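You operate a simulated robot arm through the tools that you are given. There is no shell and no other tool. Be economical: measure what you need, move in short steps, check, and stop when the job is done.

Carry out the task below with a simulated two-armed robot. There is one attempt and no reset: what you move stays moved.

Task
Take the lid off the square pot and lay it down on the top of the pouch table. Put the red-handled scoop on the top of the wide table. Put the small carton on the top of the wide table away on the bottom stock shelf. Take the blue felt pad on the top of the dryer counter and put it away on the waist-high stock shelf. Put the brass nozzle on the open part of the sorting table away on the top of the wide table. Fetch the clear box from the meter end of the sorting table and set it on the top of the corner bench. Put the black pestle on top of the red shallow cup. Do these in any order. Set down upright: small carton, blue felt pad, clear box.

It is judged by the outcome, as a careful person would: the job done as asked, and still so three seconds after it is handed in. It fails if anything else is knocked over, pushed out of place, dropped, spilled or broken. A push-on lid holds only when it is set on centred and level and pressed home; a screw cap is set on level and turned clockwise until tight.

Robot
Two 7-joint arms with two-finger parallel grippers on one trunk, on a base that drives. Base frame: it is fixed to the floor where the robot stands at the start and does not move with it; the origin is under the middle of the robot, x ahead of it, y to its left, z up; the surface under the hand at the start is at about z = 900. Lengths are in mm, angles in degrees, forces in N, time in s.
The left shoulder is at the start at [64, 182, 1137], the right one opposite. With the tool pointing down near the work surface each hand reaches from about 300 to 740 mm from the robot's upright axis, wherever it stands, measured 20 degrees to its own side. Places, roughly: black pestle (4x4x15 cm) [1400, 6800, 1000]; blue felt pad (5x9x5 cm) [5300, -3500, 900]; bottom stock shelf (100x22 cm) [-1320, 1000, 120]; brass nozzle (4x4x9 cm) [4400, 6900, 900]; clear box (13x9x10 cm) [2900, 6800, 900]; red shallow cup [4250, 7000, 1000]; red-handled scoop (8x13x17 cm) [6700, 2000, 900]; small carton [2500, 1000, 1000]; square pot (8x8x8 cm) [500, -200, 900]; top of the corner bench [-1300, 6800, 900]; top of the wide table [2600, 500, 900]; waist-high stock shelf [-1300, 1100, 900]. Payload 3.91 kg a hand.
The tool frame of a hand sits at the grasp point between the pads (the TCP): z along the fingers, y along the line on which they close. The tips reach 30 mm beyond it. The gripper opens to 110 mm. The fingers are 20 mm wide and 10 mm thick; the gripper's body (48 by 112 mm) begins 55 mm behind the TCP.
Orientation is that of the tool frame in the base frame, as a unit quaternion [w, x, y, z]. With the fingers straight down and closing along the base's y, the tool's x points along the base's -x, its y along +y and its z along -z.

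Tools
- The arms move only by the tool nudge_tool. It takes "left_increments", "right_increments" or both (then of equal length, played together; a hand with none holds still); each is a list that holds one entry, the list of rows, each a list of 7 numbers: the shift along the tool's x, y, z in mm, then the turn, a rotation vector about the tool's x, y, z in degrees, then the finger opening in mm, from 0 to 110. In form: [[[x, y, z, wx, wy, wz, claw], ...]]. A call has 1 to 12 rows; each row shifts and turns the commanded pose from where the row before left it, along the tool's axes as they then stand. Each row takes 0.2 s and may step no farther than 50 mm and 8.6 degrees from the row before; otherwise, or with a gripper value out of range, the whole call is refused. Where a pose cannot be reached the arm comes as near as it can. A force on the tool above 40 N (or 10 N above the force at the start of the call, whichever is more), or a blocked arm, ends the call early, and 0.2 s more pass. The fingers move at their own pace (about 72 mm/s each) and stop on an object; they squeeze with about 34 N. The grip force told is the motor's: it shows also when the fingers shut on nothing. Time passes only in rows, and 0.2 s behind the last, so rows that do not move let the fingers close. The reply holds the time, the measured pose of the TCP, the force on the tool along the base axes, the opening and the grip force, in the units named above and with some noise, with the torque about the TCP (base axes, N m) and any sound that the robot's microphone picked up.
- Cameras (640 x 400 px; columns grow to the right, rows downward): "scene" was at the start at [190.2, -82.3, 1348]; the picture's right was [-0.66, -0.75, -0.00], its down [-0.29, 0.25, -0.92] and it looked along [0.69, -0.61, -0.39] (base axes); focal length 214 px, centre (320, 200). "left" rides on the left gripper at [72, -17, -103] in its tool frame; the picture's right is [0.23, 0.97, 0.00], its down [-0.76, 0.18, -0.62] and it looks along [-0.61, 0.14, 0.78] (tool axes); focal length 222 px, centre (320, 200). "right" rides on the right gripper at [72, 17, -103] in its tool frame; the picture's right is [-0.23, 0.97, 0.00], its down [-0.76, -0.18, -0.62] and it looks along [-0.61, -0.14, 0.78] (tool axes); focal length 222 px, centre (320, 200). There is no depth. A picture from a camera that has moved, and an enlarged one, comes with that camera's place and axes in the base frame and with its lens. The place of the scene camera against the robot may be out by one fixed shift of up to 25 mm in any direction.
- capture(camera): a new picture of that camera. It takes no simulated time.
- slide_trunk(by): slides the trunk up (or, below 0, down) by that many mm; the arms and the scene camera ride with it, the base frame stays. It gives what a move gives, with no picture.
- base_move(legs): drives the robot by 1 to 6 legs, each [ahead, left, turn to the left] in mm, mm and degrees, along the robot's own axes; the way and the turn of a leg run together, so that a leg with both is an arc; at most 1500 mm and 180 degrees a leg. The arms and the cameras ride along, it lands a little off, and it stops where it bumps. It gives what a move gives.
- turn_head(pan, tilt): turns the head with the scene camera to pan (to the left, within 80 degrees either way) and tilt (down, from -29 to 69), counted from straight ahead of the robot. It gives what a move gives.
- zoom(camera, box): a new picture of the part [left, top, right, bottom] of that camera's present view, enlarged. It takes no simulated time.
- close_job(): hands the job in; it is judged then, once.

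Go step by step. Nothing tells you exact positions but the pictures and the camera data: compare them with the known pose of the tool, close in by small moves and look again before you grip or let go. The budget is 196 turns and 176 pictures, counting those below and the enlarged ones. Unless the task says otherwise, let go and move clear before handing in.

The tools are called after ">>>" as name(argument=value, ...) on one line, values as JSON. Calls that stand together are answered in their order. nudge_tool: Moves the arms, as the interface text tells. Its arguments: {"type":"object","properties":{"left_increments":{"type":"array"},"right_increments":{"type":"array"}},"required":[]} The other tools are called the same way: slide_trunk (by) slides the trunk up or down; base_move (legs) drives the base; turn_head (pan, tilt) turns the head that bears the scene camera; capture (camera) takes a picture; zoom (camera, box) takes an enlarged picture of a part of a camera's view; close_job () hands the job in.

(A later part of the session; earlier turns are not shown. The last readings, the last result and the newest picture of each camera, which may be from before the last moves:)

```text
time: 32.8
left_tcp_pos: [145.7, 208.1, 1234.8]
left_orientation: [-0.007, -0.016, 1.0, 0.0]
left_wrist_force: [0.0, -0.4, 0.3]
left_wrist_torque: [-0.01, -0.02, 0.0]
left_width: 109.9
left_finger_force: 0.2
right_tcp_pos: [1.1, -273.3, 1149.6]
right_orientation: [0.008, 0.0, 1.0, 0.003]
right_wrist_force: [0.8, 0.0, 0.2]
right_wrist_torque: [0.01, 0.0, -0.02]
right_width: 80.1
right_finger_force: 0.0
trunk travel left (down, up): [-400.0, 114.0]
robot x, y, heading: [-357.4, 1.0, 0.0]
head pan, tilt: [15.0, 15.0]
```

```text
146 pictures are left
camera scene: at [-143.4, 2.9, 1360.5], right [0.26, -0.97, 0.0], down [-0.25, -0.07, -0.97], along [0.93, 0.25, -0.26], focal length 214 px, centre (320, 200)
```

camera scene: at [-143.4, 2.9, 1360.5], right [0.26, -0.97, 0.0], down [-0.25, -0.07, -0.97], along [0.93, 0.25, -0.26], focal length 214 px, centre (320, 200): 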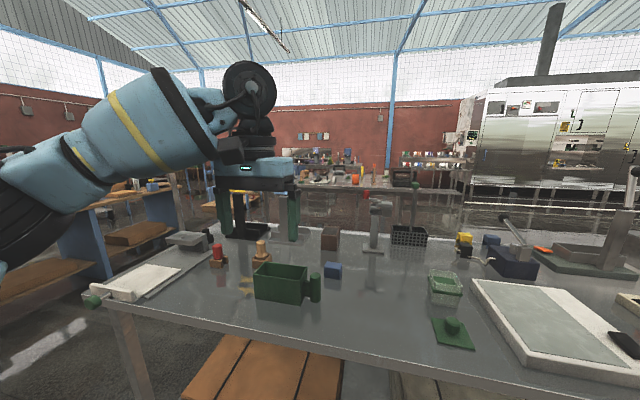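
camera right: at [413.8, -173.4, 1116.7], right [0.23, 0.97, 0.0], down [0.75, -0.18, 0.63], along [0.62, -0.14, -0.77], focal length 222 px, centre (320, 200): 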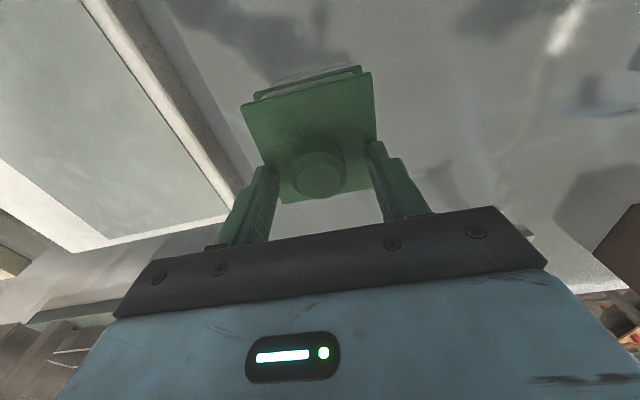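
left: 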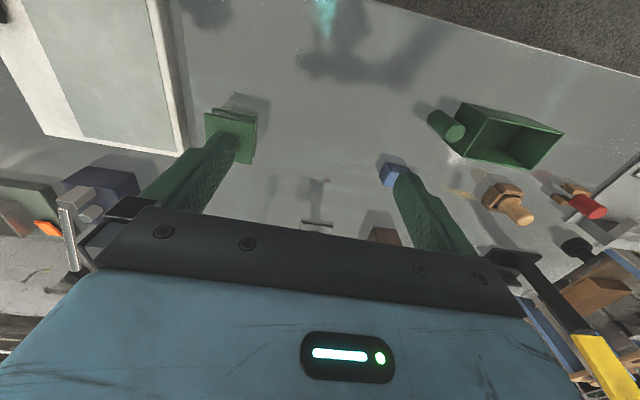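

Table's left end is at about y=800, the wide table is beyond. I tuck the left hand and drive left to see the gap.

>>> nudge_tool(left_increments=[[[40, 0, 0, 0, 0, 0, 110], [40, 0, 0, 0, 0, 0, 110], [40, 15, 10, 0, 0, 0, 110], [40, 15, 20, 0, 0, 0, 110], [20, 15, 30, 0, 0, 0, 110]]])

>>> base_move(legs=[[0, 1000, 0]])

>>> turn_head(pan=10, tilt=25)

>>> capture(camera="scene")

>>> turn_head(pan=75, tilt=15)

>>> capture(camera="scene")

```text
time: 34.0
left_tcp_pos: [-37.8, 250.6, 1176.4]
left_orientation: [-0.007, -0.017, 1.0, -0.001]
left_wrist_force: [-0.5, 0.2, -0.1]
left_wrist_torque: [-0.01, -0.01, 0.01]
left_width: 110.3
left_finger_force: 0.0
right_tcp_pos: [1.7, -273.8, 1149.6]
right_orientation: [0.009, 0.0, 1.0, 0.002]
right_wrist_force: [0.0, 0.1, 0.6]
right_wrist_torque: [0.02, -0.03, -0.03]
right_width: 80.0
right_finger_force: 0.0
trunk travel left (down, up): [-400.0, 114.0]
robot x, y, heading: [-355.0, -0.1, -0.1]
head pan, tilt: [15.0, 15.0]
```

```text
time: 43.0
left_tcp_pos: [-42.1, 1238.5, 1177.3]
left_orientation: [-0.007, -0.019, 1.0, 0.0]
left_wrist_force: [-0.6, -0.5, -0.1]
left_wrist_torque: [-0.01, 0.03, -0.03]
left_width: 110.1
left_finger_force: 0.1
right_tcp_pos: [-0.0, 716.3, 1150.2]
right_orientation: [0.009, -0.002, 1.0, 0.003]
right_wrist_force: [-0.1, -0.9, 0.1]
right_wrist_torque: [0.02, -0.01, 0.01]
right_width: 80.1
right_finger_force: 0.0
trunk travel left (down, up): [-400.0, 114.0]
robot x, y, heading: [-356.4, 989.1, 0.4]
head pan, tilt: [15.0, 15.0]
```

```text
time: 43.7
left_tcp_pos: [-41.6, 1238.1, 1178.1]
left_orientation: [-0.006, -0.019, 1.0, 0.0]
left_wrist_force: [0.0, -0.2, 0.0]
left_wrist_torque: [0.0, -0.01, -0.03]
left_width: 110.0
left_finger_force: 0.0
right_tcp_pos: [-0.3, 715.4, 1149.3]
right_orientation: [0.008, -0.002, 1.0, 0.004]
right_wrist_force: [0.3, -1.0, 0.0]
right_wrist_torque: [-0.02, -0.02, -0.04]
right_width: 79.9
right_finger_force: 0.0
trunk travel left (down, up): [-400.0, 114.0]
robot x, y, heading: [-359.7, 988.6, 0.3]
head pan, tilt: [10.0, 25.0]
```

```text
145 pictures are left
camera scene: at [-145.8, 984.1, 1344.3], right [0.18, -0.98, 0.0], down [-0.42, -0.08, -0.91], along [0.89, 0.16, -0.42], focal length 214 px, centre (320, 200)
```

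scene: 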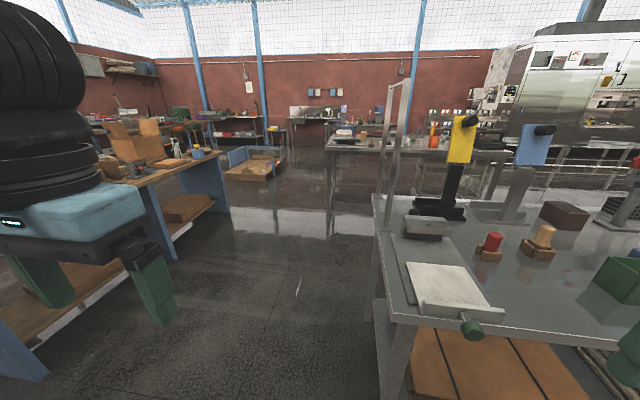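

```text
time: 45.0
left_tcp_pos: [-41.7, 1239.2, 1177.4]
left_orientation: [-0.007, -0.019, 1.0, 0.0]
left_wrist_force: [0.8, -0.6, 0.2]
left_wrist_torque: [0.01, 0.01, 0.01]
left_width: 110.1
left_finger_force: 0.1
right_tcp_pos: [0.0, 716.2, 1148.2]
right_orientation: [0.008, -0.002, 1.0, 0.003]
right_wrist_force: [-0.1, 0.0, 1.0]
right_wrist_torque: [-0.01, 0.03, 0.0]
right_width: 79.9
right_finger_force: 0.0
trunk travel left (down, up): [-400.0, 114.0]
robot x, y, heading: [-360.5, 986.5, 0.4]
head pan, tilt: [75.0, 15.0]
```

```text
144 pictures are left
camera scene: at [-212.6, 1057.9, 1360.5], right [0.97, -0.25, 0.0], down [-0.07, -0.25, -0.97], along [0.24, 0.93, -0.26], focal length 214 px, centre (320, 200)
```

scene: 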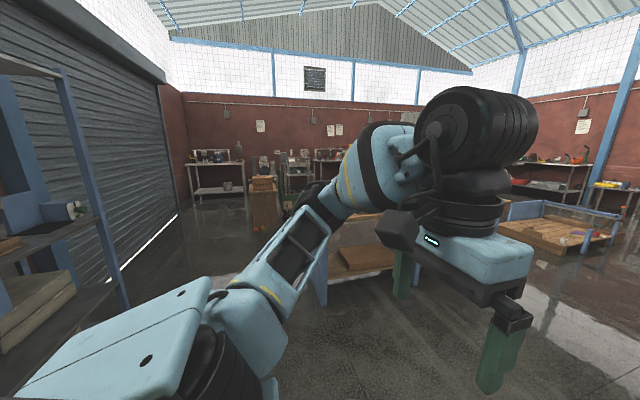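

Wide open corridor between the pouch table and the wooden bench (y 800–2550). Drive along y≈1850.

>>> base_move(legs=[[0, 860, 0], [1500, 0, 0], [800, 0, 0]])

>>> turn_head(pan=0, tilt=20)

>>> capture(camera="scene")

>>> turn_head(pan=-60, tilt=20)

>>> capture(camera="scene")

```text
time: 63.9
left_tcp_pos: [2255.4, 2103.2, 1178.2]
left_orientation: [-0.007, -0.016, 1.0, 0.0]
left_wrist_force: [0.1, 0.2, -0.1]
left_wrist_torque: [-0.02, -0.02, 0.01]
left_width: 109.8
left_finger_force: 0.0
right_tcp_pos: [2292.2, 1582.0, 1149.2]
right_orientation: [0.009, 0.001, 1.0, 0.002]
right_wrist_force: [0.6, -1.1, 0.3]
right_wrist_torque: [0.04, -0.02, 0.01]
right_width: 79.9
right_finger_force: 0.1
trunk travel left (down, up): [-400.0, 114.0]
robot x, y, heading: [1940.9, 1854.3, 0.2]
head pan, tilt: [75.0, 15.0]
```

```text
time: 65.4
left_tcp_pos: [2253.8, 2102.7, 1177.9]
left_orientation: [-0.006, -0.017, 1.0, 0.0]
left_wrist_force: [0.4, -0.6, 0.3]
left_wrist_torque: [0.0, 0.02, -0.03]
left_width: 110.0
left_finger_force: 0.1
right_tcp_pos: [2292.7, 1580.7, 1148.9]
right_orientation: [0.009, 0.001, 1.0, 0.003]
right_wrist_force: [-0.1, -0.1, 0.7]
right_wrist_torque: [0.0, -0.02, 0.03]
right_width: 80.0
right_finger_force: 0.1
trunk travel left (down, up): [-400.0, 114.0]
robot x, y, heading: [1934.3, 1851.0, -0.1]
head pan, tilt: [0.0, 20.0]
```

```text
143 pictures are left
camera scene: at [2151.0, 1833.4, 1352.4], right [0.0, -1.0, 0.0], down [-0.34, 0.0, -0.94], along [0.94, 0.0, -0.34], focal length 214 px, centre (320, 200)
```

scene: 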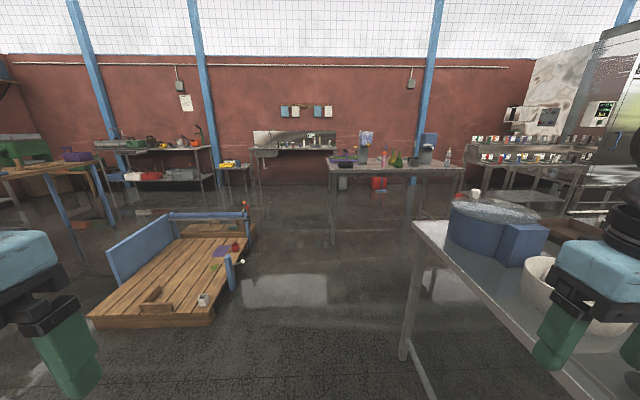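

```text
time: 66.7
left_tcp_pos: [2255.7, 2104.3, 1178.3]
left_orientation: [-0.008, -0.015, 1.0, 0.0]
left_wrist_force: [0.2, 0.5, -0.8]
left_wrist_torque: [-0.03, -0.01, -0.04]
left_width: 110.0
left_finger_force: 0.1
right_tcp_pos: [2292.4, 1580.8, 1148.8]
right_orientation: [0.008, 0.001, 1.0, 0.002]
right_wrist_force: [0.1, 0.0, 0.5]
right_wrist_torque: [-0.01, 0.0, 0.02]
right_width: 79.9
right_finger_force: 0.0
trunk travel left (down, up): [-400.0, 114.0]
robot x, y, heading: [1938.9, 1856.6, 0.0]
head pan, tilt: [-60.0, 20.0]
```

```text
142 pictures are left
camera scene: at [2104.4, 1752.8, 1352.3], right [-0.87, -0.5, 0.0], down [-0.17, 0.3, -0.94], along [0.47, -0.81, -0.34], focal length 214 px, centre (320, 200)
```

scene: 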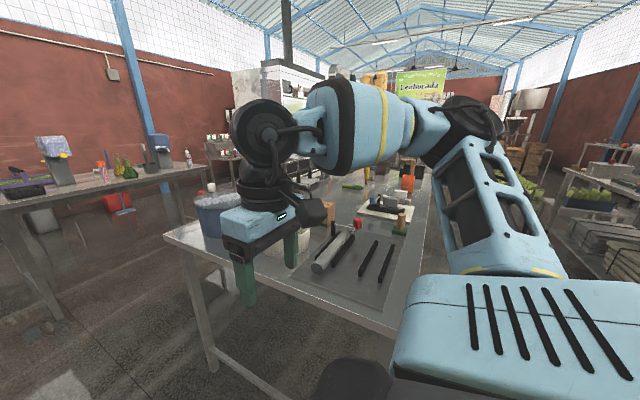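

Wide table spans x≈2130–3065 up to y≈1400. Next: the scoop at (6700,2000), likely on the sink counter at the far wall. Zoom to check.

>>> turn_head(pan=0, tilt=20)

>>> zoom(camera="scene", box=[210, 100, 370, 200])

>>> turn_head(pan=-60, tilt=20)

>>> zoom(camera="scene", box=[280, 160, 440, 260])

```text
time: 68.0
left_tcp_pos: [2254.0, 2103.5, 1178.3]
left_orientation: [-0.007, -0.016, 1.0, 0.001]
left_wrist_force: [-0.6, -0.4, -1.0]
left_wrist_torque: [0.01, 0.0, 0.0]
left_width: 109.9
left_finger_force: 0.2
right_tcp_pos: [2292.5, 1581.3, 1149.3]
right_orientation: [0.009, 0.001, 1.0, 0.003]
right_wrist_force: [0.3, 0.2, 0.1]
right_wrist_torque: [-0.01, -0.02, 0.03]
right_width: 80.2
right_finger_force: 0.0
trunk travel left (down, up): [-400.0, 114.0]
robot x, y, heading: [1937.8, 1860.4, 0.0]
head pan, tilt: [0.0, 20.0]
```

```text
4.00 times, centred on (290, 150) of scene
camera zoom: at [2150.9, 1833.2, 1352.3], right [0.0, -1.0, 0.0], down [-0.34, 0.0, -0.94], along [0.94, 0.0, -0.34], focal length 858 px, centre (440, 400)
```

zoom: 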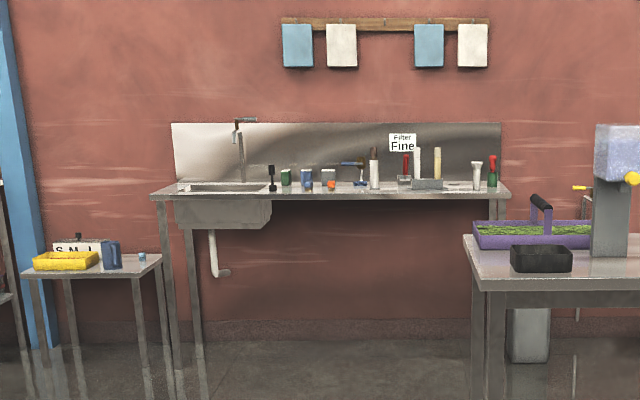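

```text
time: 69.3
left_tcp_pos: [2254.5, 2102.6, 1177.8]
left_orientation: [-0.007, -0.015, 1.0, 0.0]
left_wrist_force: [-0.1, -0.2, 0.5]
left_wrist_torque: [-0.01, -0.03, 0.0]
left_width: 109.9
left_finger_force: 0.0
right_tcp_pos: [2291.9, 1580.7, 1148.4]
right_orientation: [0.009, 0.001, 1.0, 0.003]
right_wrist_force: [0.0, 0.2, 0.0]
right_wrist_torque: [0.02, 0.0, 0.01]
right_width: 80.1
right_finger_force: 0.0
trunk travel left (down, up): [-400.0, 114.0]
robot x, y, heading: [1937.5, 1853.9, 0.0]
head pan, tilt: [-60.0, 20.0]
```

```text
4.00 times, centred on (360, 210) of scene
camera zoom: at [2104.4, 1752.8, 1352.3], right [-0.87, -0.5, 0.0], down [-0.17, 0.3, -0.94], along [0.47, -0.81, -0.34], focal length 858 px, centre (160, 160)
```

zoom: 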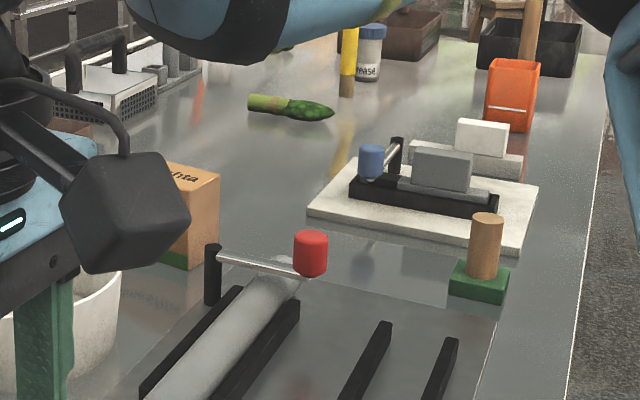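

The red-handled scoop stands on the sink counter near (6700,2000). The small carton is at about (2530,970). Drive along y≈2140 to the sink.

>>> turn_head(pan=0, tilt=25)

>>> base_move(legs=[[0, 290, 0], [1500, 0, 0], [1500, 0, 0], [700, 0, 0]])

>>> capture(camera="scene")

```text
time: 70.6
left_tcp_pos: [2254.8, 2104.5, 1177.2]
left_orientation: [-0.007, -0.016, 1.0, 0.0]
left_wrist_force: [0.1, -0.6, 0.1]
left_wrist_torque: [-0.02, 0.04, -0.02]
left_width: 109.8
left_finger_force: 0.0
right_tcp_pos: [2291.6, 1580.3, 1149.6]
right_orientation: [0.01, 0.001, 1.0, 0.003]
right_wrist_force: [0.2, 0.3, 0.2]
right_wrist_torque: [-0.01, 0.01, -0.04]
right_width: 80.0
right_finger_force: 0.1
trunk travel left (down, up): [-400.0, 114.0]
robot x, y, heading: [1932.4, 1854.2, 0.0]
head pan, tilt: [0.0, 25.0]
```

```text
time: 91.3
left_tcp_pos: [5967.7, 2373.0, 1177.5]
left_orientation: [-0.007, -0.014, 1.0, 0.0]
left_wrist_force: [0.3, 0.4, -0.4]
left_wrist_torque: [0.02, 0.02, 0.04]
left_width: 110.3
left_finger_force: 0.1
right_tcp_pos: [6004.7, 1849.3, 1149.6]
right_orientation: [0.009, 0.003, 1.0, 0.003]
right_wrist_force: [1.1, -0.5, -0.2]
right_wrist_torque: [-0.02, -0.04, 0.03]
right_width: 79.9
right_finger_force: 0.1
trunk travel left (down, up): [-400.0, 114.0]
robot x, y, heading: [5653.5, 2129.9, -0.6]
head pan, tilt: [0.0, 25.0]
```

```text
139 pictures are left
camera scene: at [5862.6, 2103.1, 1344.3], right [0.0, -1.0, 0.0], down [-0.42, 0.0, -0.91], along [0.91, 0.0, -0.42], focal length 214 px, centre (320, 200)
```

scene: 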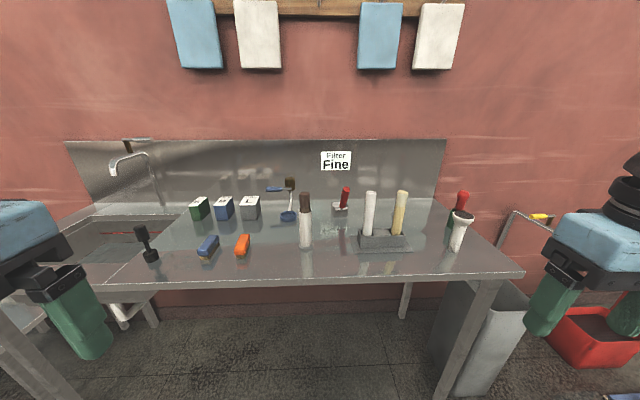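

>>> zoom(camera="scene", box=[270, 160, 430, 260])

```text
4.00 times, centred on (350, 210) of scene
camera zoom: at [5862.6, 2103.1, 1344.3], right [0.0, -1.0, 0.0], down [-0.42, 0.0, -0.91], along [0.91, 0.0, -0.42], focal length 858 px, centre (200, 160)
```

zoom: 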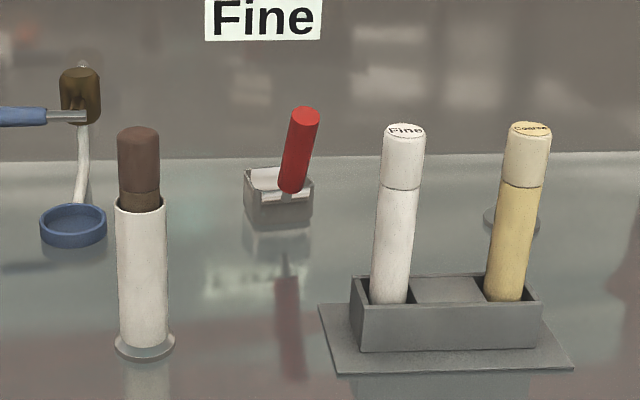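

The scoop has a box-like bowl with a red handle rising and probably leaning toward me. Raise the hands and drive up to the counter.

>>> nudge_tool(right_increments=[[[0, 0, -35, 0, 0, 0, 110], [0, 0, -35, 0, 0, 0, 110]]], left_increments=[[[0, 0, -20, 0, 0, 0, 110], [0, 0, -20, 0, 0, 0, 110]]])

>>> base_move(legs=[[0, 90, 0.6], [380, 0, 0]])

>>> turn_head(pan=-15, tilt=35)

>>> capture(camera="scene")

>>> capture(camera="right")

```text
time: 91.9
left_tcp_pos: [5968.0, 2372.8, 1217.1]
left_orientation: [-0.007, -0.014, 1.0, 0.0]
left_wrist_force: [0.0, -0.1, 0.2]
left_wrist_torque: [-0.03, 0.03, 0.02]
left_width: 109.9
left_finger_force: 0.0
right_tcp_pos: [6001.7, 1850.3, 1221.5]
right_orientation: [0.008, 0.002, 1.0, 0.003]
right_wrist_force: [-0.1, 0.6, -1.0]
right_wrist_torque: [0.0, -0.02, 0.01]
right_width: 109.9
right_finger_force: 0.1
trunk travel left (down, up): [-400.0, 114.0]
robot x, y, heading: [5653.7, 2124.5, -0.4]
head pan, tilt: [0.0, 25.0]
```

```text
time: 95.3
left_tcp_pos: [6345.5, 2467.3, 1215.6]
left_orientation: [-0.007, -0.018, 1.0, 0.0]
left_wrist_force: [-0.2, -0.1, -0.1]
left_wrist_torque: [0.03, -0.01, 0.03]
left_width: 110.2
left_finger_force: 0.0
right_tcp_pos: [6384.4, 1946.2, 1220.0]
right_orientation: [0.01, -0.002, 1.0, 0.003]
right_wrist_force: [0.2, -0.3, -0.4]
right_wrist_torque: [0.01, 0.02, 0.02]
right_width: 110.2
right_finger_force: 0.1
trunk travel left (down, up): [-400.0, 114.0]
robot x, y, heading: [6030.1, 2216.8, 0.3]
head pan, tilt: [0.0, 25.0]
```

```text
time: 96.1
left_tcp_pos: [6344.5, 2467.0, 1216.7]
left_orientation: [-0.007, -0.018, 1.0, 0.0]
left_wrist_force: [0.2, 0.6, -0.4]
left_wrist_torque: [-0.02, -0.01, 0.03]
left_width: 110.0
left_finger_force: 0.1
right_tcp_pos: [6385.6, 1945.8, 1220.4]
right_orientation: [0.01, -0.002, 1.0, 0.002]
right_wrist_force: [-0.4, 0.1, -0.9]
right_wrist_torque: [0.03, 0.03, -0.01]
right_width: 109.9
right_finger_force: 0.1
trunk travel left (down, up): [-400.0, 114.0]
robot x, y, heading: [6030.4, 2217.6, 0.4]
head pan, tilt: [-15.0, 35.0]
```

```text
137 pictures are left
camera scene: at [6234.8, 2174.2, 1328.6], right [-0.25, -0.97, 0.0], down [-0.55, 0.14, -0.82], along [0.79, -0.21, -0.57], focal length 214 px, centre (320, 200)
```

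scene: 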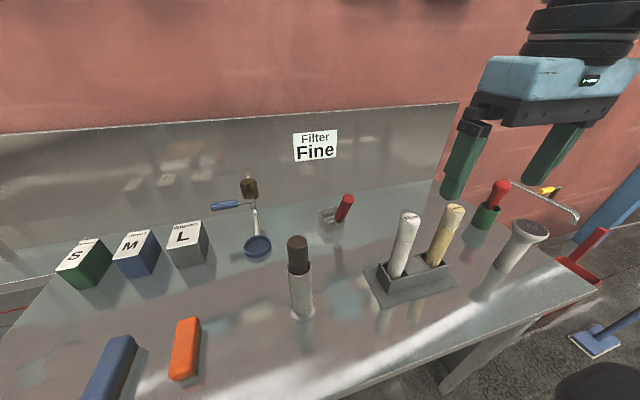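

```text
136 pictures are left
camera right: at [6310.7, 1961.1, 1322.8], right [0.22, 0.98, 0.01], down [0.75, -0.18, 0.64], along [0.62, -0.13, -0.77], focal length 222 px, centre (320, 200)
```

right: 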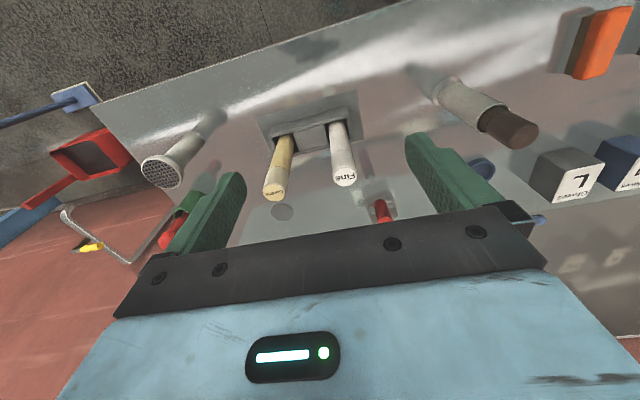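

>>> nudge_tool(right_increments=[[[-35, 15, 0, 0, 0, 0, 110], [-40, 20, 0, 0, 0, 0, 110], [-40, 20, 0, 0, 0, 0, 110]]])

>>> capture(camera="right")

>>> zoom(camera="scene", box=[290, 130, 450, 250])

```text
time: 96.9
left_tcp_pos: [6347.2, 2469.0, 1217.2]
left_orientation: [-0.008, -0.019, 1.0, 0.0]
left_wrist_force: [0.7, 0.3, -0.3]
left_wrist_torque: [0.01, 0.04, 0.01]
left_width: 110.0
left_finger_force: 0.1
right_tcp_pos: [6500.8, 2002.3, 1222.1]
right_orientation: [0.009, -0.003, 1.0, 0.004]
right_wrist_force: [-0.1, -0.1, -0.5]
right_wrist_torque: [-0.01, 0.02, 0.01]
right_width: 109.9
right_finger_force: 0.2
trunk travel left (down, up): [-400.0, 114.0]
robot x, y, heading: [6026.3, 2216.5, 0.2]
head pan, tilt: [-15.0, 35.0]
```

```text
135 pictures are left
camera right: at [6427.1, 2018.4, 1324.6], right [0.22, 0.97, 0.01], down [0.75, -0.18, 0.64], along [0.62, -0.13, -0.77], focal length 222 px, centre (320, 200)
```

right: 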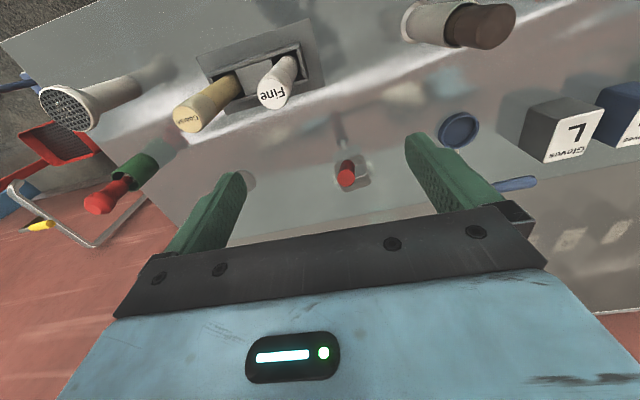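

```text
3.33 times, centred on (370, 190) of scene
camera zoom: at [6236.5, 2174.9, 1328.2], right [-0.25, -0.97, 0.0], down [-0.56, 0.14, -0.82], along [0.79, -0.21, -0.57], focal length 715 px, centre (153, 233)
```

zoom: 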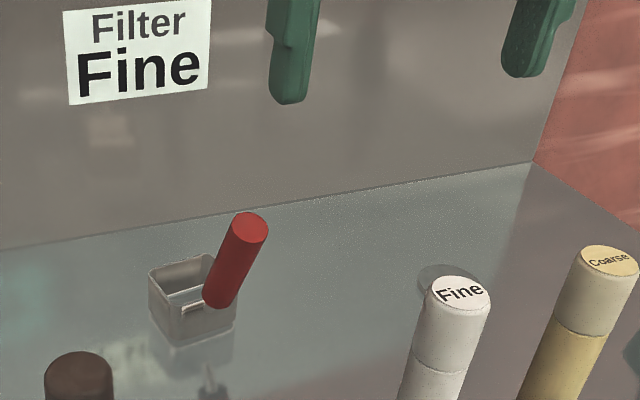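

Scoop bowl about (6690,2022); handle slants up toward me. Move the right hand closer above the handle.

>>> nudge_tool(right_increments=[[[-35, 3, 20, 0, 0, 0, 110], [-35, 4, 20, 0, 0, 0, 90], [-20, 3, 20, 0, 0, 0, 80]]])

>>> capture(camera="right")

>>> zoom(camera="scene", box=[290, 130, 450, 250])

```text
time: 97.7
left_tcp_pos: [6344.7, 2467.8, 1218.3]
left_orientation: [-0.006, -0.018, 1.0, 0.0]
left_wrist_force: [-0.3, 0.0, -0.4]
left_wrist_torque: [0.04, 0.01, 0.0]
left_width: 110.3
left_finger_force: 0.1
right_tcp_pos: [6580.3, 2001.4, 1161.5]
right_orientation: [0.01, -0.002, 1.0, 0.002]
right_wrist_force: [0.0, 0.2, -0.7]
right_wrist_torque: [0.02, -0.01, -0.01]
right_width: 79.7
right_finger_force: 0.0
right hand out of reach, approached as far as the arm can: row 3
trunk travel left (down, up): [-400.0, 114.0]
robot x, y, heading: [6030.7, 2216.2, 0.5]
head pan, tilt: [-15.0, 35.0]
```

```text
133 pictures are left
camera right: at [6506.1, 2017.8, 1264.1], right [0.22, 0.97, 0.01], down [0.75, -0.18, 0.64], along [0.62, -0.14, -0.77], focal length 222 px, centre (320, 200)
```

right: 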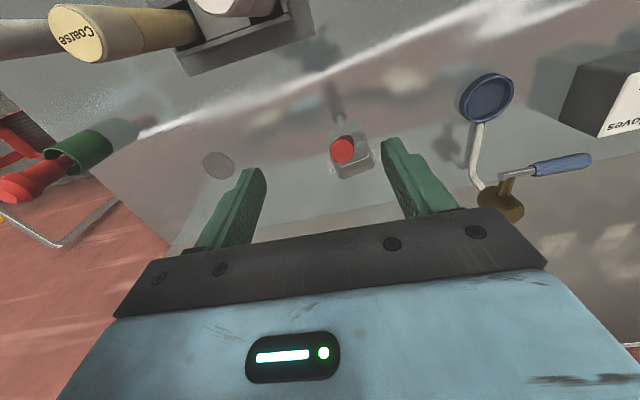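

```text
3.33 times, centred on (370, 190) of scene
camera zoom: at [6234.3, 2173.5, 1328.6], right [-0.25, -0.97, 0.0], down [-0.55, 0.15, -0.82], along [0.79, -0.21, -0.57], focal length 715 px, centre (153, 233)
```

zoom: 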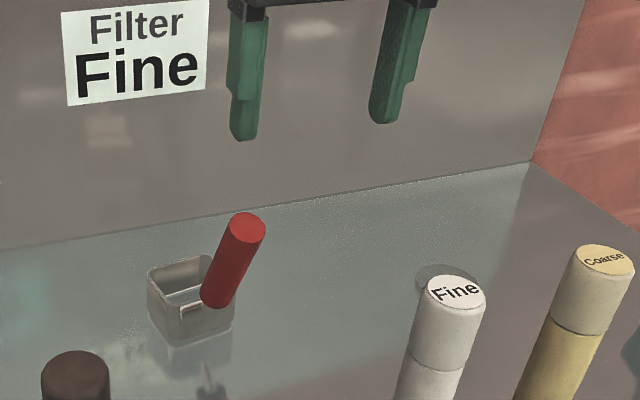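

Handle top ~ (6605,2016,1070). Lower toward (6618,2018,1060) and check.

>>> nudge_tool(right_increments=[[[-15, 6, 30, 0, 0, 0, 80], [-15, 6, 30, 0, 0, 0, 80], [-8, 5, 30, 0, 0, 0, 80]]])

>>> capture(camera="right")

>>> zoom(camera="scene", box=[290, 130, 450, 250])

```text
time: 98.5
left_tcp_pos: [6346.0, 2467.1, 1216.8]
left_orientation: [-0.008, -0.018, 1.0, 0.0]
left_wrist_force: [0.6, 0.3, 0.5]
left_wrist_torque: [0.02, 0.0, -0.02]
left_width: 110.2
left_finger_force: 0.0
right_tcp_pos: [6611.5, 2008.9, 1091.8]
right_orientation: [0.009, -0.003, 1.0, 0.003]
right_wrist_force: [0.6, -0.9, 0.1]
right_wrist_torque: [0.03, 0.06, 0.01]
right_width: 79.8
right_finger_force: 0.1
right hand out of reach, approached as far as the arm can: row 2
trunk travel left (down, up): [-400.0, 114.0]
robot x, y, heading: [6029.6, 2215.8, -0.1]
head pan, tilt: [-15.0, 35.0]
```

```text
131 pictures are left
camera right: at [6537.2, 2023.1, 1194.8], right [0.22, 0.98, 0.01], down [0.75, -0.18, 0.64], along [0.62, -0.13, -0.77], focal length 222 px, centre (320, 200)
```

right: 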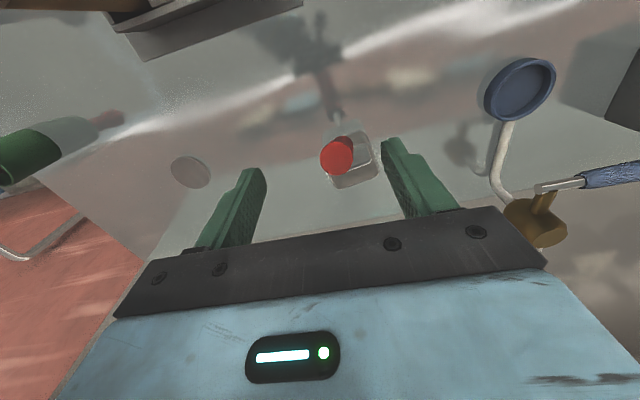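

```text
3.33 times, centred on (370, 190) of scene
camera zoom: at [6236.1, 2174.2, 1328.2], right [-0.25, -0.97, 0.0], down [-0.56, 0.15, -0.82], along [0.79, -0.21, -0.57], focal length 715 px, centre (153, 233)
```

zoom: 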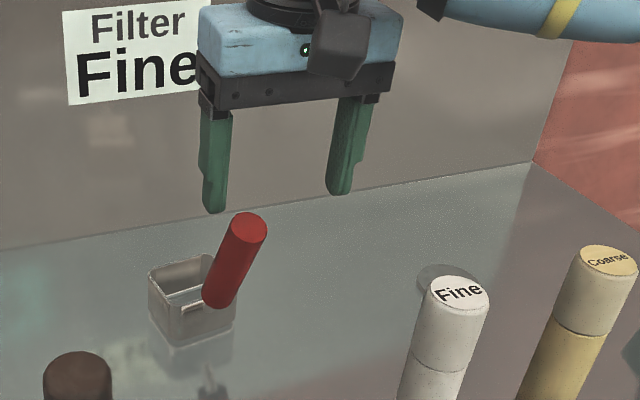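

>>> nudge_tool(right_increments=[[[-2, 10, 20, 0, 0, 0, 80], [-2, 0, 20, 0, 0, 0, 80], [-2, 0, 15, 0, 0, 0, 80]]])

>>> capture(camera="right")

>>> zoom(camera="scene", box=[290, 130, 450, 250])

```text
time: 99.3
left_tcp_pos: [6345.7, 2468.1, 1218.4]
left_orientation: [-0.007, -0.018, 1.0, 0.0]
left_wrist_force: [0.3, -0.5, -0.6]
left_wrist_torque: [0.0, -0.01, -0.04]
left_width: 109.9
left_finger_force: 0.1
right_tcp_pos: [6617.4, 2006.8, 1038.0]
right_orientation: [0.01, -0.002, 1.0, 0.002]
right_wrist_force: [0.1, 0.1, 0.3]
right_wrist_torque: [0.0, -0.01, -0.02]
right_width: 79.9
right_finger_force: 0.1
right hand out of reach, approached as far as the arm can: row 1
trunk travel left (down, up): [-400.0, 114.0]
robot x, y, heading: [6025.6, 2214.4, 0.3]
head pan, tilt: [-15.0, 35.0]
```

```text
129 pictures are left
camera right: at [6542.7, 2022.0, 1140.1], right [0.22, 0.98, 0.01], down [0.75, -0.18, 0.64], along [0.62, -0.13, -0.77], focal length 222 px, centre (320, 200)
```

right: 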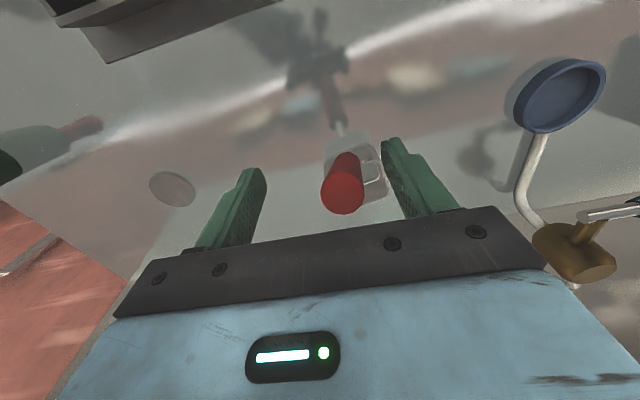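

```text
3.33 times, centred on (370, 190) of scene
camera zoom: at [6235.0, 2174.1, 1328.5], right [-0.25, -0.97, 0.0], down [-0.55, 0.15, -0.82], along [0.79, -0.21, -0.57], focal length 715 px, centre (153, 233)
```

zoom: 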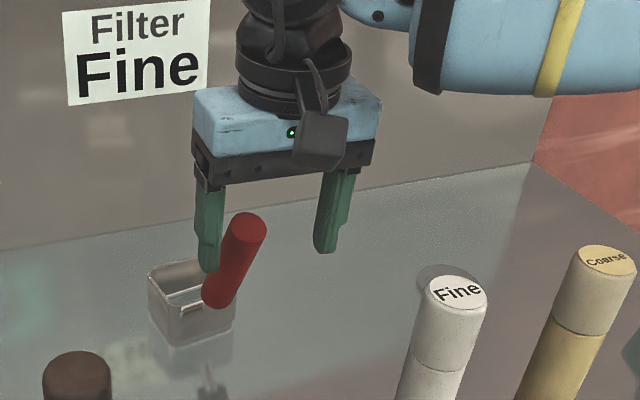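

Handle runs from (6659,2030,940) to its top (6614,2018,1053). The arm is near its reach, so I shift the base slightly.

>>> base_move(legs=[[20, 16, 0]])

>>> capture(camera="right")

```text
time: 100.1
left_tcp_pos: [6364.7, 2483.1, 1218.9]
left_orientation: [-0.008, -0.018, 1.0, 0.0]
left_wrist_force: [0.5, -0.2, -0.3]
left_wrist_torque: [-0.01, 0.03, 0.01]
left_width: 109.9
left_finger_force: 0.1
right_tcp_pos: [6635.8, 2022.0, 1036.3]
right_orientation: [0.009, -0.003, 1.0, 0.003]
right_wrist_force: [0.0, -0.2, -0.4]
right_wrist_torque: [0.03, 0.0, 0.0]
right_width: 79.9
right_finger_force: 0.1
trunk travel left (down, up): [-400.0, 114.0]
robot x, y, heading: [6051.2, 2231.7, 0.1]
head pan, tilt: [-15.0, 35.0]
```

```text
127 pictures are left
camera right: at [6561.6, 2037.3, 1140.7], right [0.22, 0.97, 0.01], down [0.75, -0.18, 0.64], along [0.62, -0.13, -0.77], focal length 222 px, centre (320, 200)
```

right: 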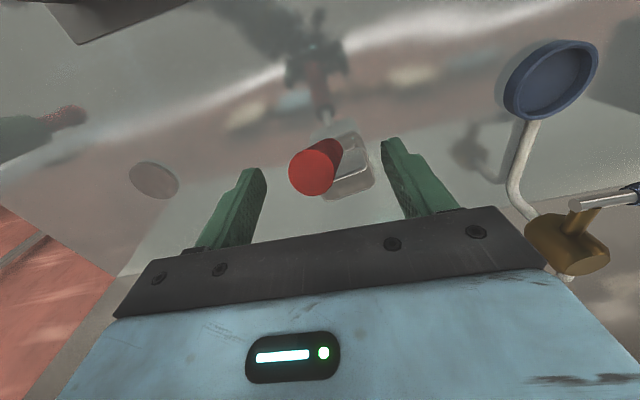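

>>> nudge_tool(right_increments=[[[3, 0, 12, 0, 0, 0, 80], [2, 0, 12, 0, 0, 0, 80], [0, 0, 0, 0, 0, 0, 40], [0, 0, 0, 0, 0, 0, 10], [0, 0, 0, 0, 0, 0, 0], [0, 0, 0, 0, 0, 0, 0]]])

>>> capture(camera="right")

>>> zoom(camera="scene", box=[290, 130, 450, 250])

```text
time: 101.5
left_tcp_pos: [6365.0, 2484.3, 1217.3]
left_orientation: [-0.007, -0.018, 1.0, 0.0]
left_wrist_force: [0.0, 0.2, -0.6]
left_wrist_torque: [0.01, 0.01, 0.03]
left_width: 110.3
left_finger_force: 0.0
right_tcp_pos: [6631.4, 2023.5, 1015.4]
right_orientation: [0.011, -0.002, 1.0, 0.004]
right_wrist_force: [-0.2, 2.7, 4.1]
right_wrist_torque: [0.59, -0.35, 0.19]
right_width: 27.4
right_finger_force: 33.9
trunk travel left (down, up): [-400.0, 114.0]
robot x, y, heading: [6048.7, 2230.6, 0.2]
head pan, tilt: [-15.0, 35.0]
```

```text
126 pictures are left
camera right: at [6556.9, 2038.3, 1117.5], right [0.22, 0.98, 0.01], down [0.75, -0.18, 0.64], along [0.62, -0.13, -0.77], focal length 222 px, centre (320, 200)
```

right: 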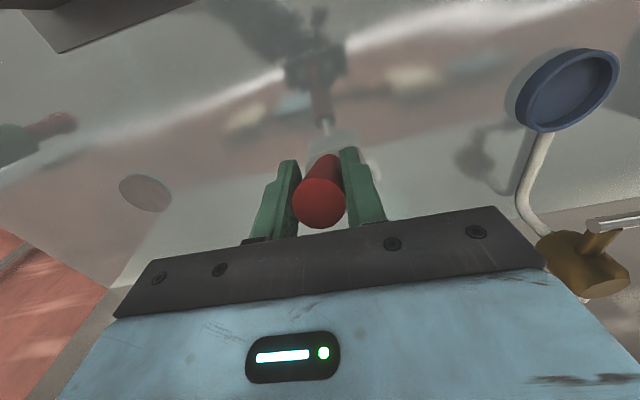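

```text
3.33 times, centred on (370, 190) of scene
camera zoom: at [6253.8, 2190.2, 1328.6], right [-0.25, -0.97, 0.0], down [-0.55, 0.15, -0.82], along [0.79, -0.21, -0.57], focal length 715 px, centre (153, 233)
```

zoom: 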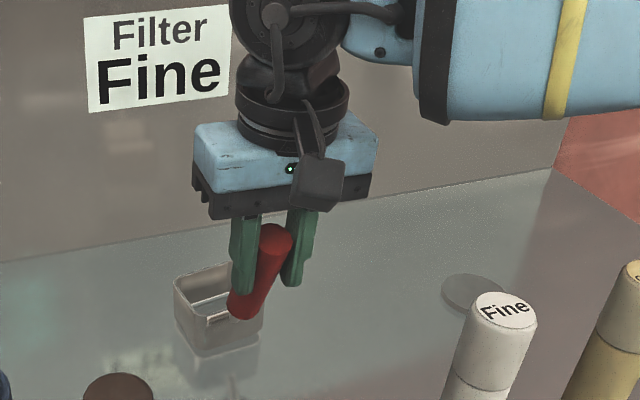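

Gripped. Lift and back away.

>>> nudge_tool(right_increments=[[[0, 0, -10, 0, 0, 0, 0], [0, 0, -30, 0, 0, 0, 0], [5, 0, -40, 0, 0, 0, 0], [10, 0, -40, 0, 0, 0, 0], [20, 0, -40, 0, 0, 0, 0], [30, 0, -35, 0, 0, 0, 0], [30, 0, -10, 0, 0, 0, 0]]])

>>> capture(camera="scene")

```text
time: 103.1
left_tcp_pos: [6364.1, 2483.2, 1218.0]
left_orientation: [-0.006, -0.019, 1.0, -0.001]
left_wrist_force: [0.0, 0.3, 0.3]
left_wrist_torque: [-0.03, 0.0, -0.03]
left_width: 110.0
left_finger_force: 0.2
right_tcp_pos: [6531.9, 2019.3, 1217.3]
right_orientation: [0.009, -0.003, 1.0, 0.002]
right_wrist_force: [-0.2, -0.4, -1.8]
right_wrist_torque: [0.01, 0.09, -0.01]
right_width: 27.5
right_finger_force: 34.2
trunk travel left (down, up): [-400.0, 114.0]
robot x, y, heading: [6044.4, 2231.6, 0.2]
head pan, tilt: [-15.0, 35.0]
```

```text
124 pictures are left
camera scene: at [6253.5, 2189.5, 1328.6], right [-0.25, -0.97, 0.0], down [-0.55, 0.15, -0.82], along [0.79, -0.21, -0.57], focal length 214 px, centre (320, 200)
```

scene: 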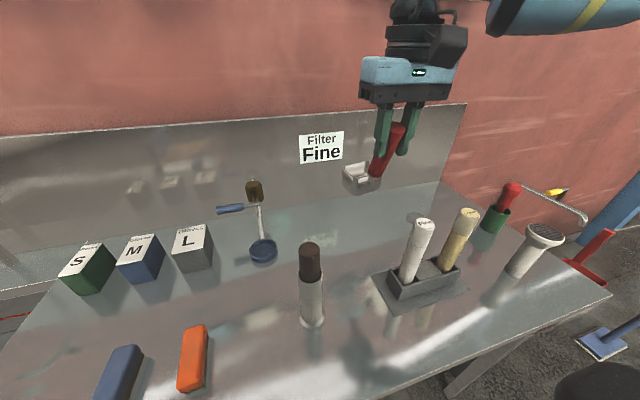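

Scoop held. Back off and turn right to look toward the dryer counter.

>>> base_move(legs=[[-500, 0, 0], [0, 0, -90]])

>>> turn_head(pan=0, tilt=15)

>>> capture(camera="scene")

```text
time: 109.9
left_tcp_pos: [5799.0, 1911.9, 1218.1]
left_orientation: [-0.005, 0.696, 0.718, 0.005]
left_wrist_force: [0.0, -0.6, 0.3]
left_wrist_torque: [0.02, -0.01, -0.01]
left_width: 109.9
left_finger_force: 0.1
right_tcp_pos: [5336.7, 1747.3, 1217.0]
right_orientation: [0.008, 0.708, 0.706, -0.005]
right_wrist_force: [0.7, -0.5, -0.7]
right_wrist_torque: [0.11, -0.02, -0.01]
right_width: 27.7
right_finger_force: 33.8
trunk travel left (down, up): [-400.0, 114.0]
robot x, y, heading: [5551.8, 2232.2, -90.5]
head pan, tilt: [-15.0, 35.0]
```

```text
time: 110.7
left_tcp_pos: [5798.6, 1911.3, 1217.5]
left_orientation: [-0.006, 0.696, 0.718, 0.004]
left_wrist_force: [-0.8, 0.3, -0.4]
left_wrist_torque: [-0.01, -0.01, 0.03]
left_width: 109.9
left_finger_force: 0.1
right_tcp_pos: [5335.0, 1746.3, 1216.9]
right_orientation: [0.009, 0.708, 0.706, -0.005]
right_wrist_force: [0.7, -0.5, -1.1]
right_wrist_torque: [0.13, -0.01, -0.01]
right_width: 27.3
right_finger_force: 34.1
trunk travel left (down, up): [-400.0, 114.0]
robot x, y, heading: [5553.6, 2230.6, -89.9]
head pan, tilt: [0.0, 15.0]
```

```text
123 pictures are left
camera scene: at [5557.1, 2000.8, 1360.4], right [-1.0, 0.0, 0.0], down [0.0, 0.26, -0.97], along [0.0, -0.97, -0.26], focal length 214 px, centre (320, 200)
```

scene: 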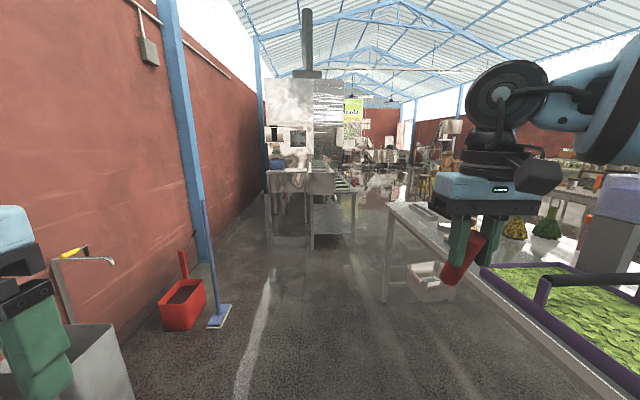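

A machine stands at y≈-680 (x 5077–6310); go around its west side. Pull the right hand in, drive to y≈50, then strafe right.

>>> nudge_tool(right_increments=[[[35, -5, 0, 0, 0, 0, 0], [35, -5, 0, 0, 0, 0, 0], [35, -5, 0, 0, 0, 0, 0], [30, -5, 0, 0, 0, 0, 0]]])

>>> base_move(legs=[[1500, 0, 0], [650, 0, 0]])

>>> turn_head(pan=-35, tilt=15)

>>> capture(camera="scene")

```text
time: 111.7
left_tcp_pos: [5799.6, 1913.2, 1218.6]
left_orientation: [-0.005, 0.697, 0.717, 0.004]
left_wrist_force: [0.2, 1.6, 0.5]
left_wrist_torque: [0.01, -0.01, 0.02]
left_width: 110.2
left_finger_force: 0.0
right_tcp_pos: [5315.7, 1883.2, 1214.7]
right_orientation: [0.008, 0.708, 0.706, -0.005]
right_wrist_force: [-0.2, 0.2, -0.9]
right_wrist_torque: [0.12, 0.01, 0.01]
right_width: 27.3
right_finger_force: 33.9
trunk travel left (down, up): [-400.0, 114.0]
robot x, y, heading: [5550.8, 2226.7, -90.2]
head pan, tilt: [0.0, 15.0]
```

```text
time: 122.3
left_tcp_pos: [5791.5, -225.3, 1217.3]
left_orientation: [-0.005, 0.698, 0.716, 0.005]
left_wrist_force: [-0.9, 0.2, 0.0]
left_wrist_torque: [-0.02, 0.01, 0.01]
left_width: 109.8
left_finger_force: 0.1
right_tcp_pos: [5307.0, -253.7, 1213.7]
right_orientation: [0.008, 0.709, 0.705, -0.005]
right_wrist_force: [-0.6, 0.1, -2.2]
right_wrist_torque: [0.14, 0.0, -0.01]
right_width: 27.4
right_finger_force: 34.5
trunk travel left (down, up): [-400.0, 114.0]
robot x, y, heading: [5542.9, 92.8, -90.3]
head pan, tilt: [0.0, 15.0]
```

```text
time: 123.3
left_tcp_pos: [5790.3, -224.1, 1217.0]
left_orientation: [-0.006, 0.698, 0.716, 0.005]
left_wrist_force: [0.0, -0.4, 0.0]
left_wrist_torque: [0.01, -0.01, 0.04]
left_width: 109.9
left_finger_force: 0.1
right_tcp_pos: [5307.7, -253.3, 1214.4]
right_orientation: [0.008, 0.709, 0.705, -0.005]
right_wrist_force: [-0.1, 0.0, -1.3]
right_wrist_torque: [0.13, -0.01, 0.02]
right_width: 27.5
right_finger_force: 33.3
trunk travel left (down, up): [-400.0, 114.0]
robot x, y, heading: [5539.1, 93.4, -90.5]
head pan, tilt: [-35.0, 15.0]
```

```text
122 pictures are left
camera scene: at [5495.4, -117.9, 1360.5], right [-0.82, 0.58, 0.0], down [0.15, 0.21, -0.97], along [-0.56, -0.79, -0.26], focal length 214 px, centre (320, 200)
```

scene: 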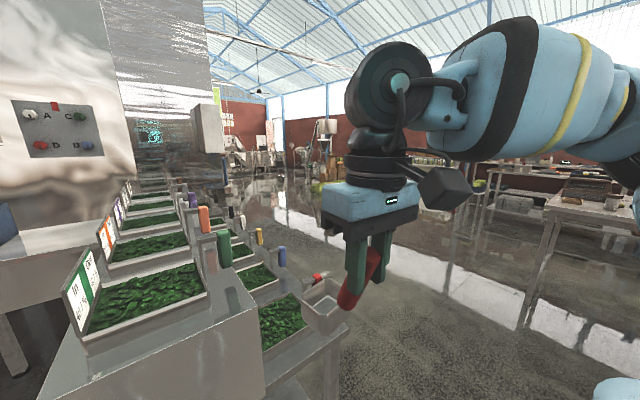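

Trays along the machine's west side; the lane west of it is open. Strafe right, then look south.

>>> base_move(legs=[[150, -1150, 0]])

>>> turn_head(pan=10, tilt=15)

>>> capture(camera="scene")

```text
time: 133.7
left_tcp_pos: [4641.4, -368.4, 1217.9]
left_orientation: [-0.005, 0.698, 0.716, 0.005]
left_wrist_force: [-0.2, 0.1, 0.1]
left_wrist_torque: [-0.01, 0.03, -0.06]
left_width: 110.1
left_finger_force: 0.1
right_tcp_pos: [4157.7, -395.4, 1214.4]
right_orientation: [0.008, 0.71, 0.704, -0.005]
right_wrist_force: [-0.5, 0.0, -1.2]
right_wrist_torque: [0.1, 0.0, 0.03]
right_width: 27.4
right_finger_force: 33.7
trunk travel left (down, up): [-400.0, 114.0]
robot x, y, heading: [4395.9, -49.6, -90.3]
head pan, tilt: [-35.0, 15.0]
```

```text
time: 134.8
left_tcp_pos: [4640.5, -368.7, 1217.4]
left_orientation: [-0.006, 0.698, 0.716, 0.005]
left_wrist_force: [-0.6, -0.2, 0.4]
left_wrist_torque: [0.0, -0.01, 0.01]
left_width: 109.7
left_finger_force: 0.1
right_tcp_pos: [4158.2, -395.3, 1212.8]
right_orientation: [0.008, 0.71, 0.704, -0.005]
right_wrist_force: [-0.1, 0.3, -1.3]
right_wrist_torque: [0.08, -0.04, 0.02]
right_width: 27.5
right_finger_force: 33.9
trunk travel left (down, up): [-400.0, 114.0]
robot x, y, heading: [4392.2, -50.9, -90.3]
head pan, tilt: [10.0, 15.0]
```

```text
121 pictures are left
camera scene: at [4415.7, -276.7, 1360.5], right [-0.99, -0.17, 0.0], down [-0.04, 0.26, -0.97], along [0.16, -0.95, -0.26], focal length 214 px, centre (320, 200)
```

scene: 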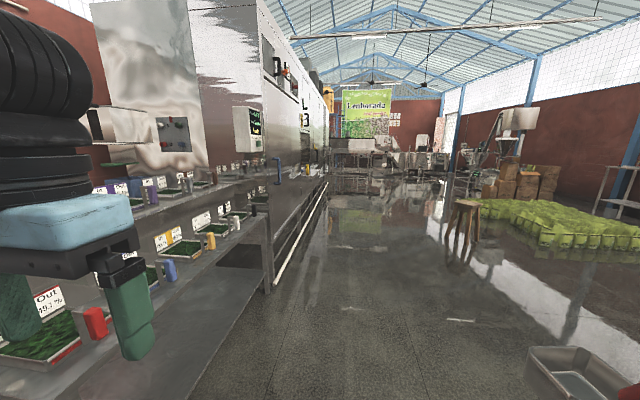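

Drive south along the lane and look left for the pad.

>>> base_move(legs=[[1500, 0, 0], [1400, 0, 0]])

>>> turn_head(pan=60, tilt=20)

>>> capture(camera="scene")

```text
time: 148.8
left_tcp_pos: [4632.7, -3261.2, 1216.9]
left_orientation: [-0.005, 0.698, 0.716, 0.005]
left_wrist_force: [-0.8, -0.5, 0.3]
left_wrist_torque: [-0.01, -0.02, 0.03]
left_width: 110.0
left_finger_force: 0.1
right_tcp_pos: [4148.8, -3288.8, 1213.7]
right_orientation: [0.008, 0.71, 0.704, -0.005]
right_wrist_force: [-0.3, -1.0, -1.6]
right_wrist_torque: [0.1, -0.01, 0.0]
right_width: 27.5
right_finger_force: 33.5
trunk travel left (down, up): [-400.0, 114.0]
robot x, y, heading: [4390.8, -2942.1, -90.1]
head pan, tilt: [10.0, 15.0]
```

```text
time: 149.9
left_tcp_pos: [4632.3, -3261.6, 1217.2]
left_orientation: [-0.005, 0.698, 0.716, 0.005]
left_wrist_force: [-0.6, -0.1, 0.1]
left_wrist_torque: [0.0, -0.03, 0.0]
left_width: 109.9
left_finger_force: 0.0
right_tcp_pos: [4150.2, -3288.9, 1214.2]
right_orientation: [0.009, 0.71, 0.704, -0.006]
right_wrist_force: [0.6, -0.4, -1.6]
right_wrist_torque: [0.08, 0.01, 0.02]
right_width: 27.5
right_finger_force: 34.3
trunk travel left (down, up): [-400.0, 114.0]
robot x, y, heading: [4386.5, -2946.5, -90.4]
head pan, tilt: [60.0, 20.0]
```

```text
120 pictures are left
camera scene: at [4472.4, -3125.7, 1352.3], right [-0.51, -0.86, 0.0], down [-0.29, 0.17, -0.94], along [0.81, -0.48, -0.34], focal length 214 px, centre (320, 200)
```

scene: 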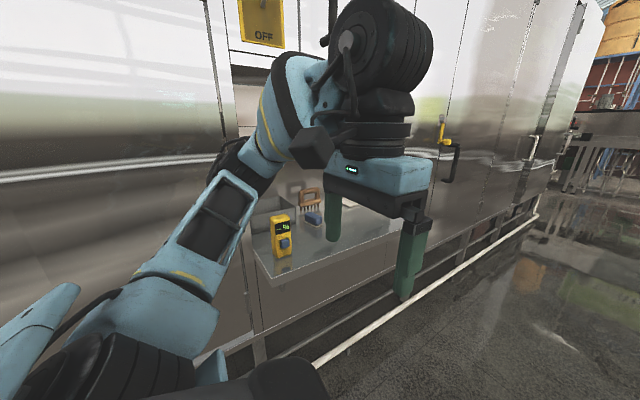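

A small fold-out counter is on the machine face with the pad. Position in front of it, facing +x.

>>> base_move(legs=[[740, 0, 0], [0, 0, 90], [120, 0, 0]])

>>> turn_head(pan=5, tilt=25)

>>> capture(camera="scene")

```text
time: 158.7
left_tcp_pos: [4818.4, -3439.7, 1217.9]
left_orientation: [-0.005, -0.015, 1.0, 0.001]
left_wrist_force: [0.8, -0.1, 0.1]
left_wrist_torque: [0.0, 0.02, 0.01]
left_width: 109.6
left_finger_force: 0.0
right_tcp_pos: [4848.3, -3924.0, 1214.5]
right_orientation: [0.009, 0.001, 1.0, 0.002]
right_wrist_force: [-0.8, 0.2, -2.0]
right_wrist_torque: [-0.02, 0.08, -0.02]
right_width: 27.3
right_finger_force: 33.8
trunk travel left (down, up): [-400.0, 114.0]
robot x, y, heading: [4497.6, -3688.3, 0.2]
head pan, tilt: [60.0, 20.0]
```

```text
time: 159.9
left_tcp_pos: [4818.7, -3440.6, 1217.2]
left_orientation: [-0.007, -0.015, 1.0, 0.0]
left_wrist_force: [0.3, -0.2, 0.2]
left_wrist_torque: [0.0, -0.01, 0.0]
left_width: 110.0
left_finger_force: 0.0
right_tcp_pos: [4849.1, -3925.0, 1214.6]
right_orientation: [0.01, 0.0, 1.0, 0.002]
right_wrist_force: [-0.2, -0.8, -2.2]
right_wrist_torque: [-0.02, 0.1, 0.02]
right_width: 27.6
right_finger_force: 34.2
trunk travel left (down, up): [-400.0, 114.0]
robot x, y, heading: [4501.1, -3688.9, -0.1]
head pan, tilt: [5.0, 25.0]
```

```text
119 pictures are left
camera scene: at [4713.9, -3702.5, 1344.3], right [0.09, -1.0, 0.0], down [-0.42, -0.04, -0.91], along [0.9, 0.08, -0.42], focal length 214 px, centre (320, 200)
```

scene: 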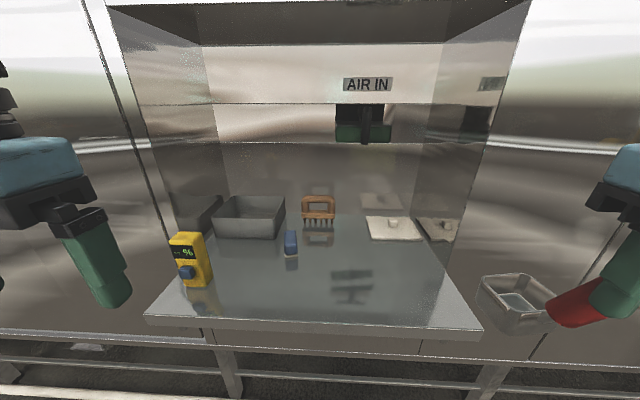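

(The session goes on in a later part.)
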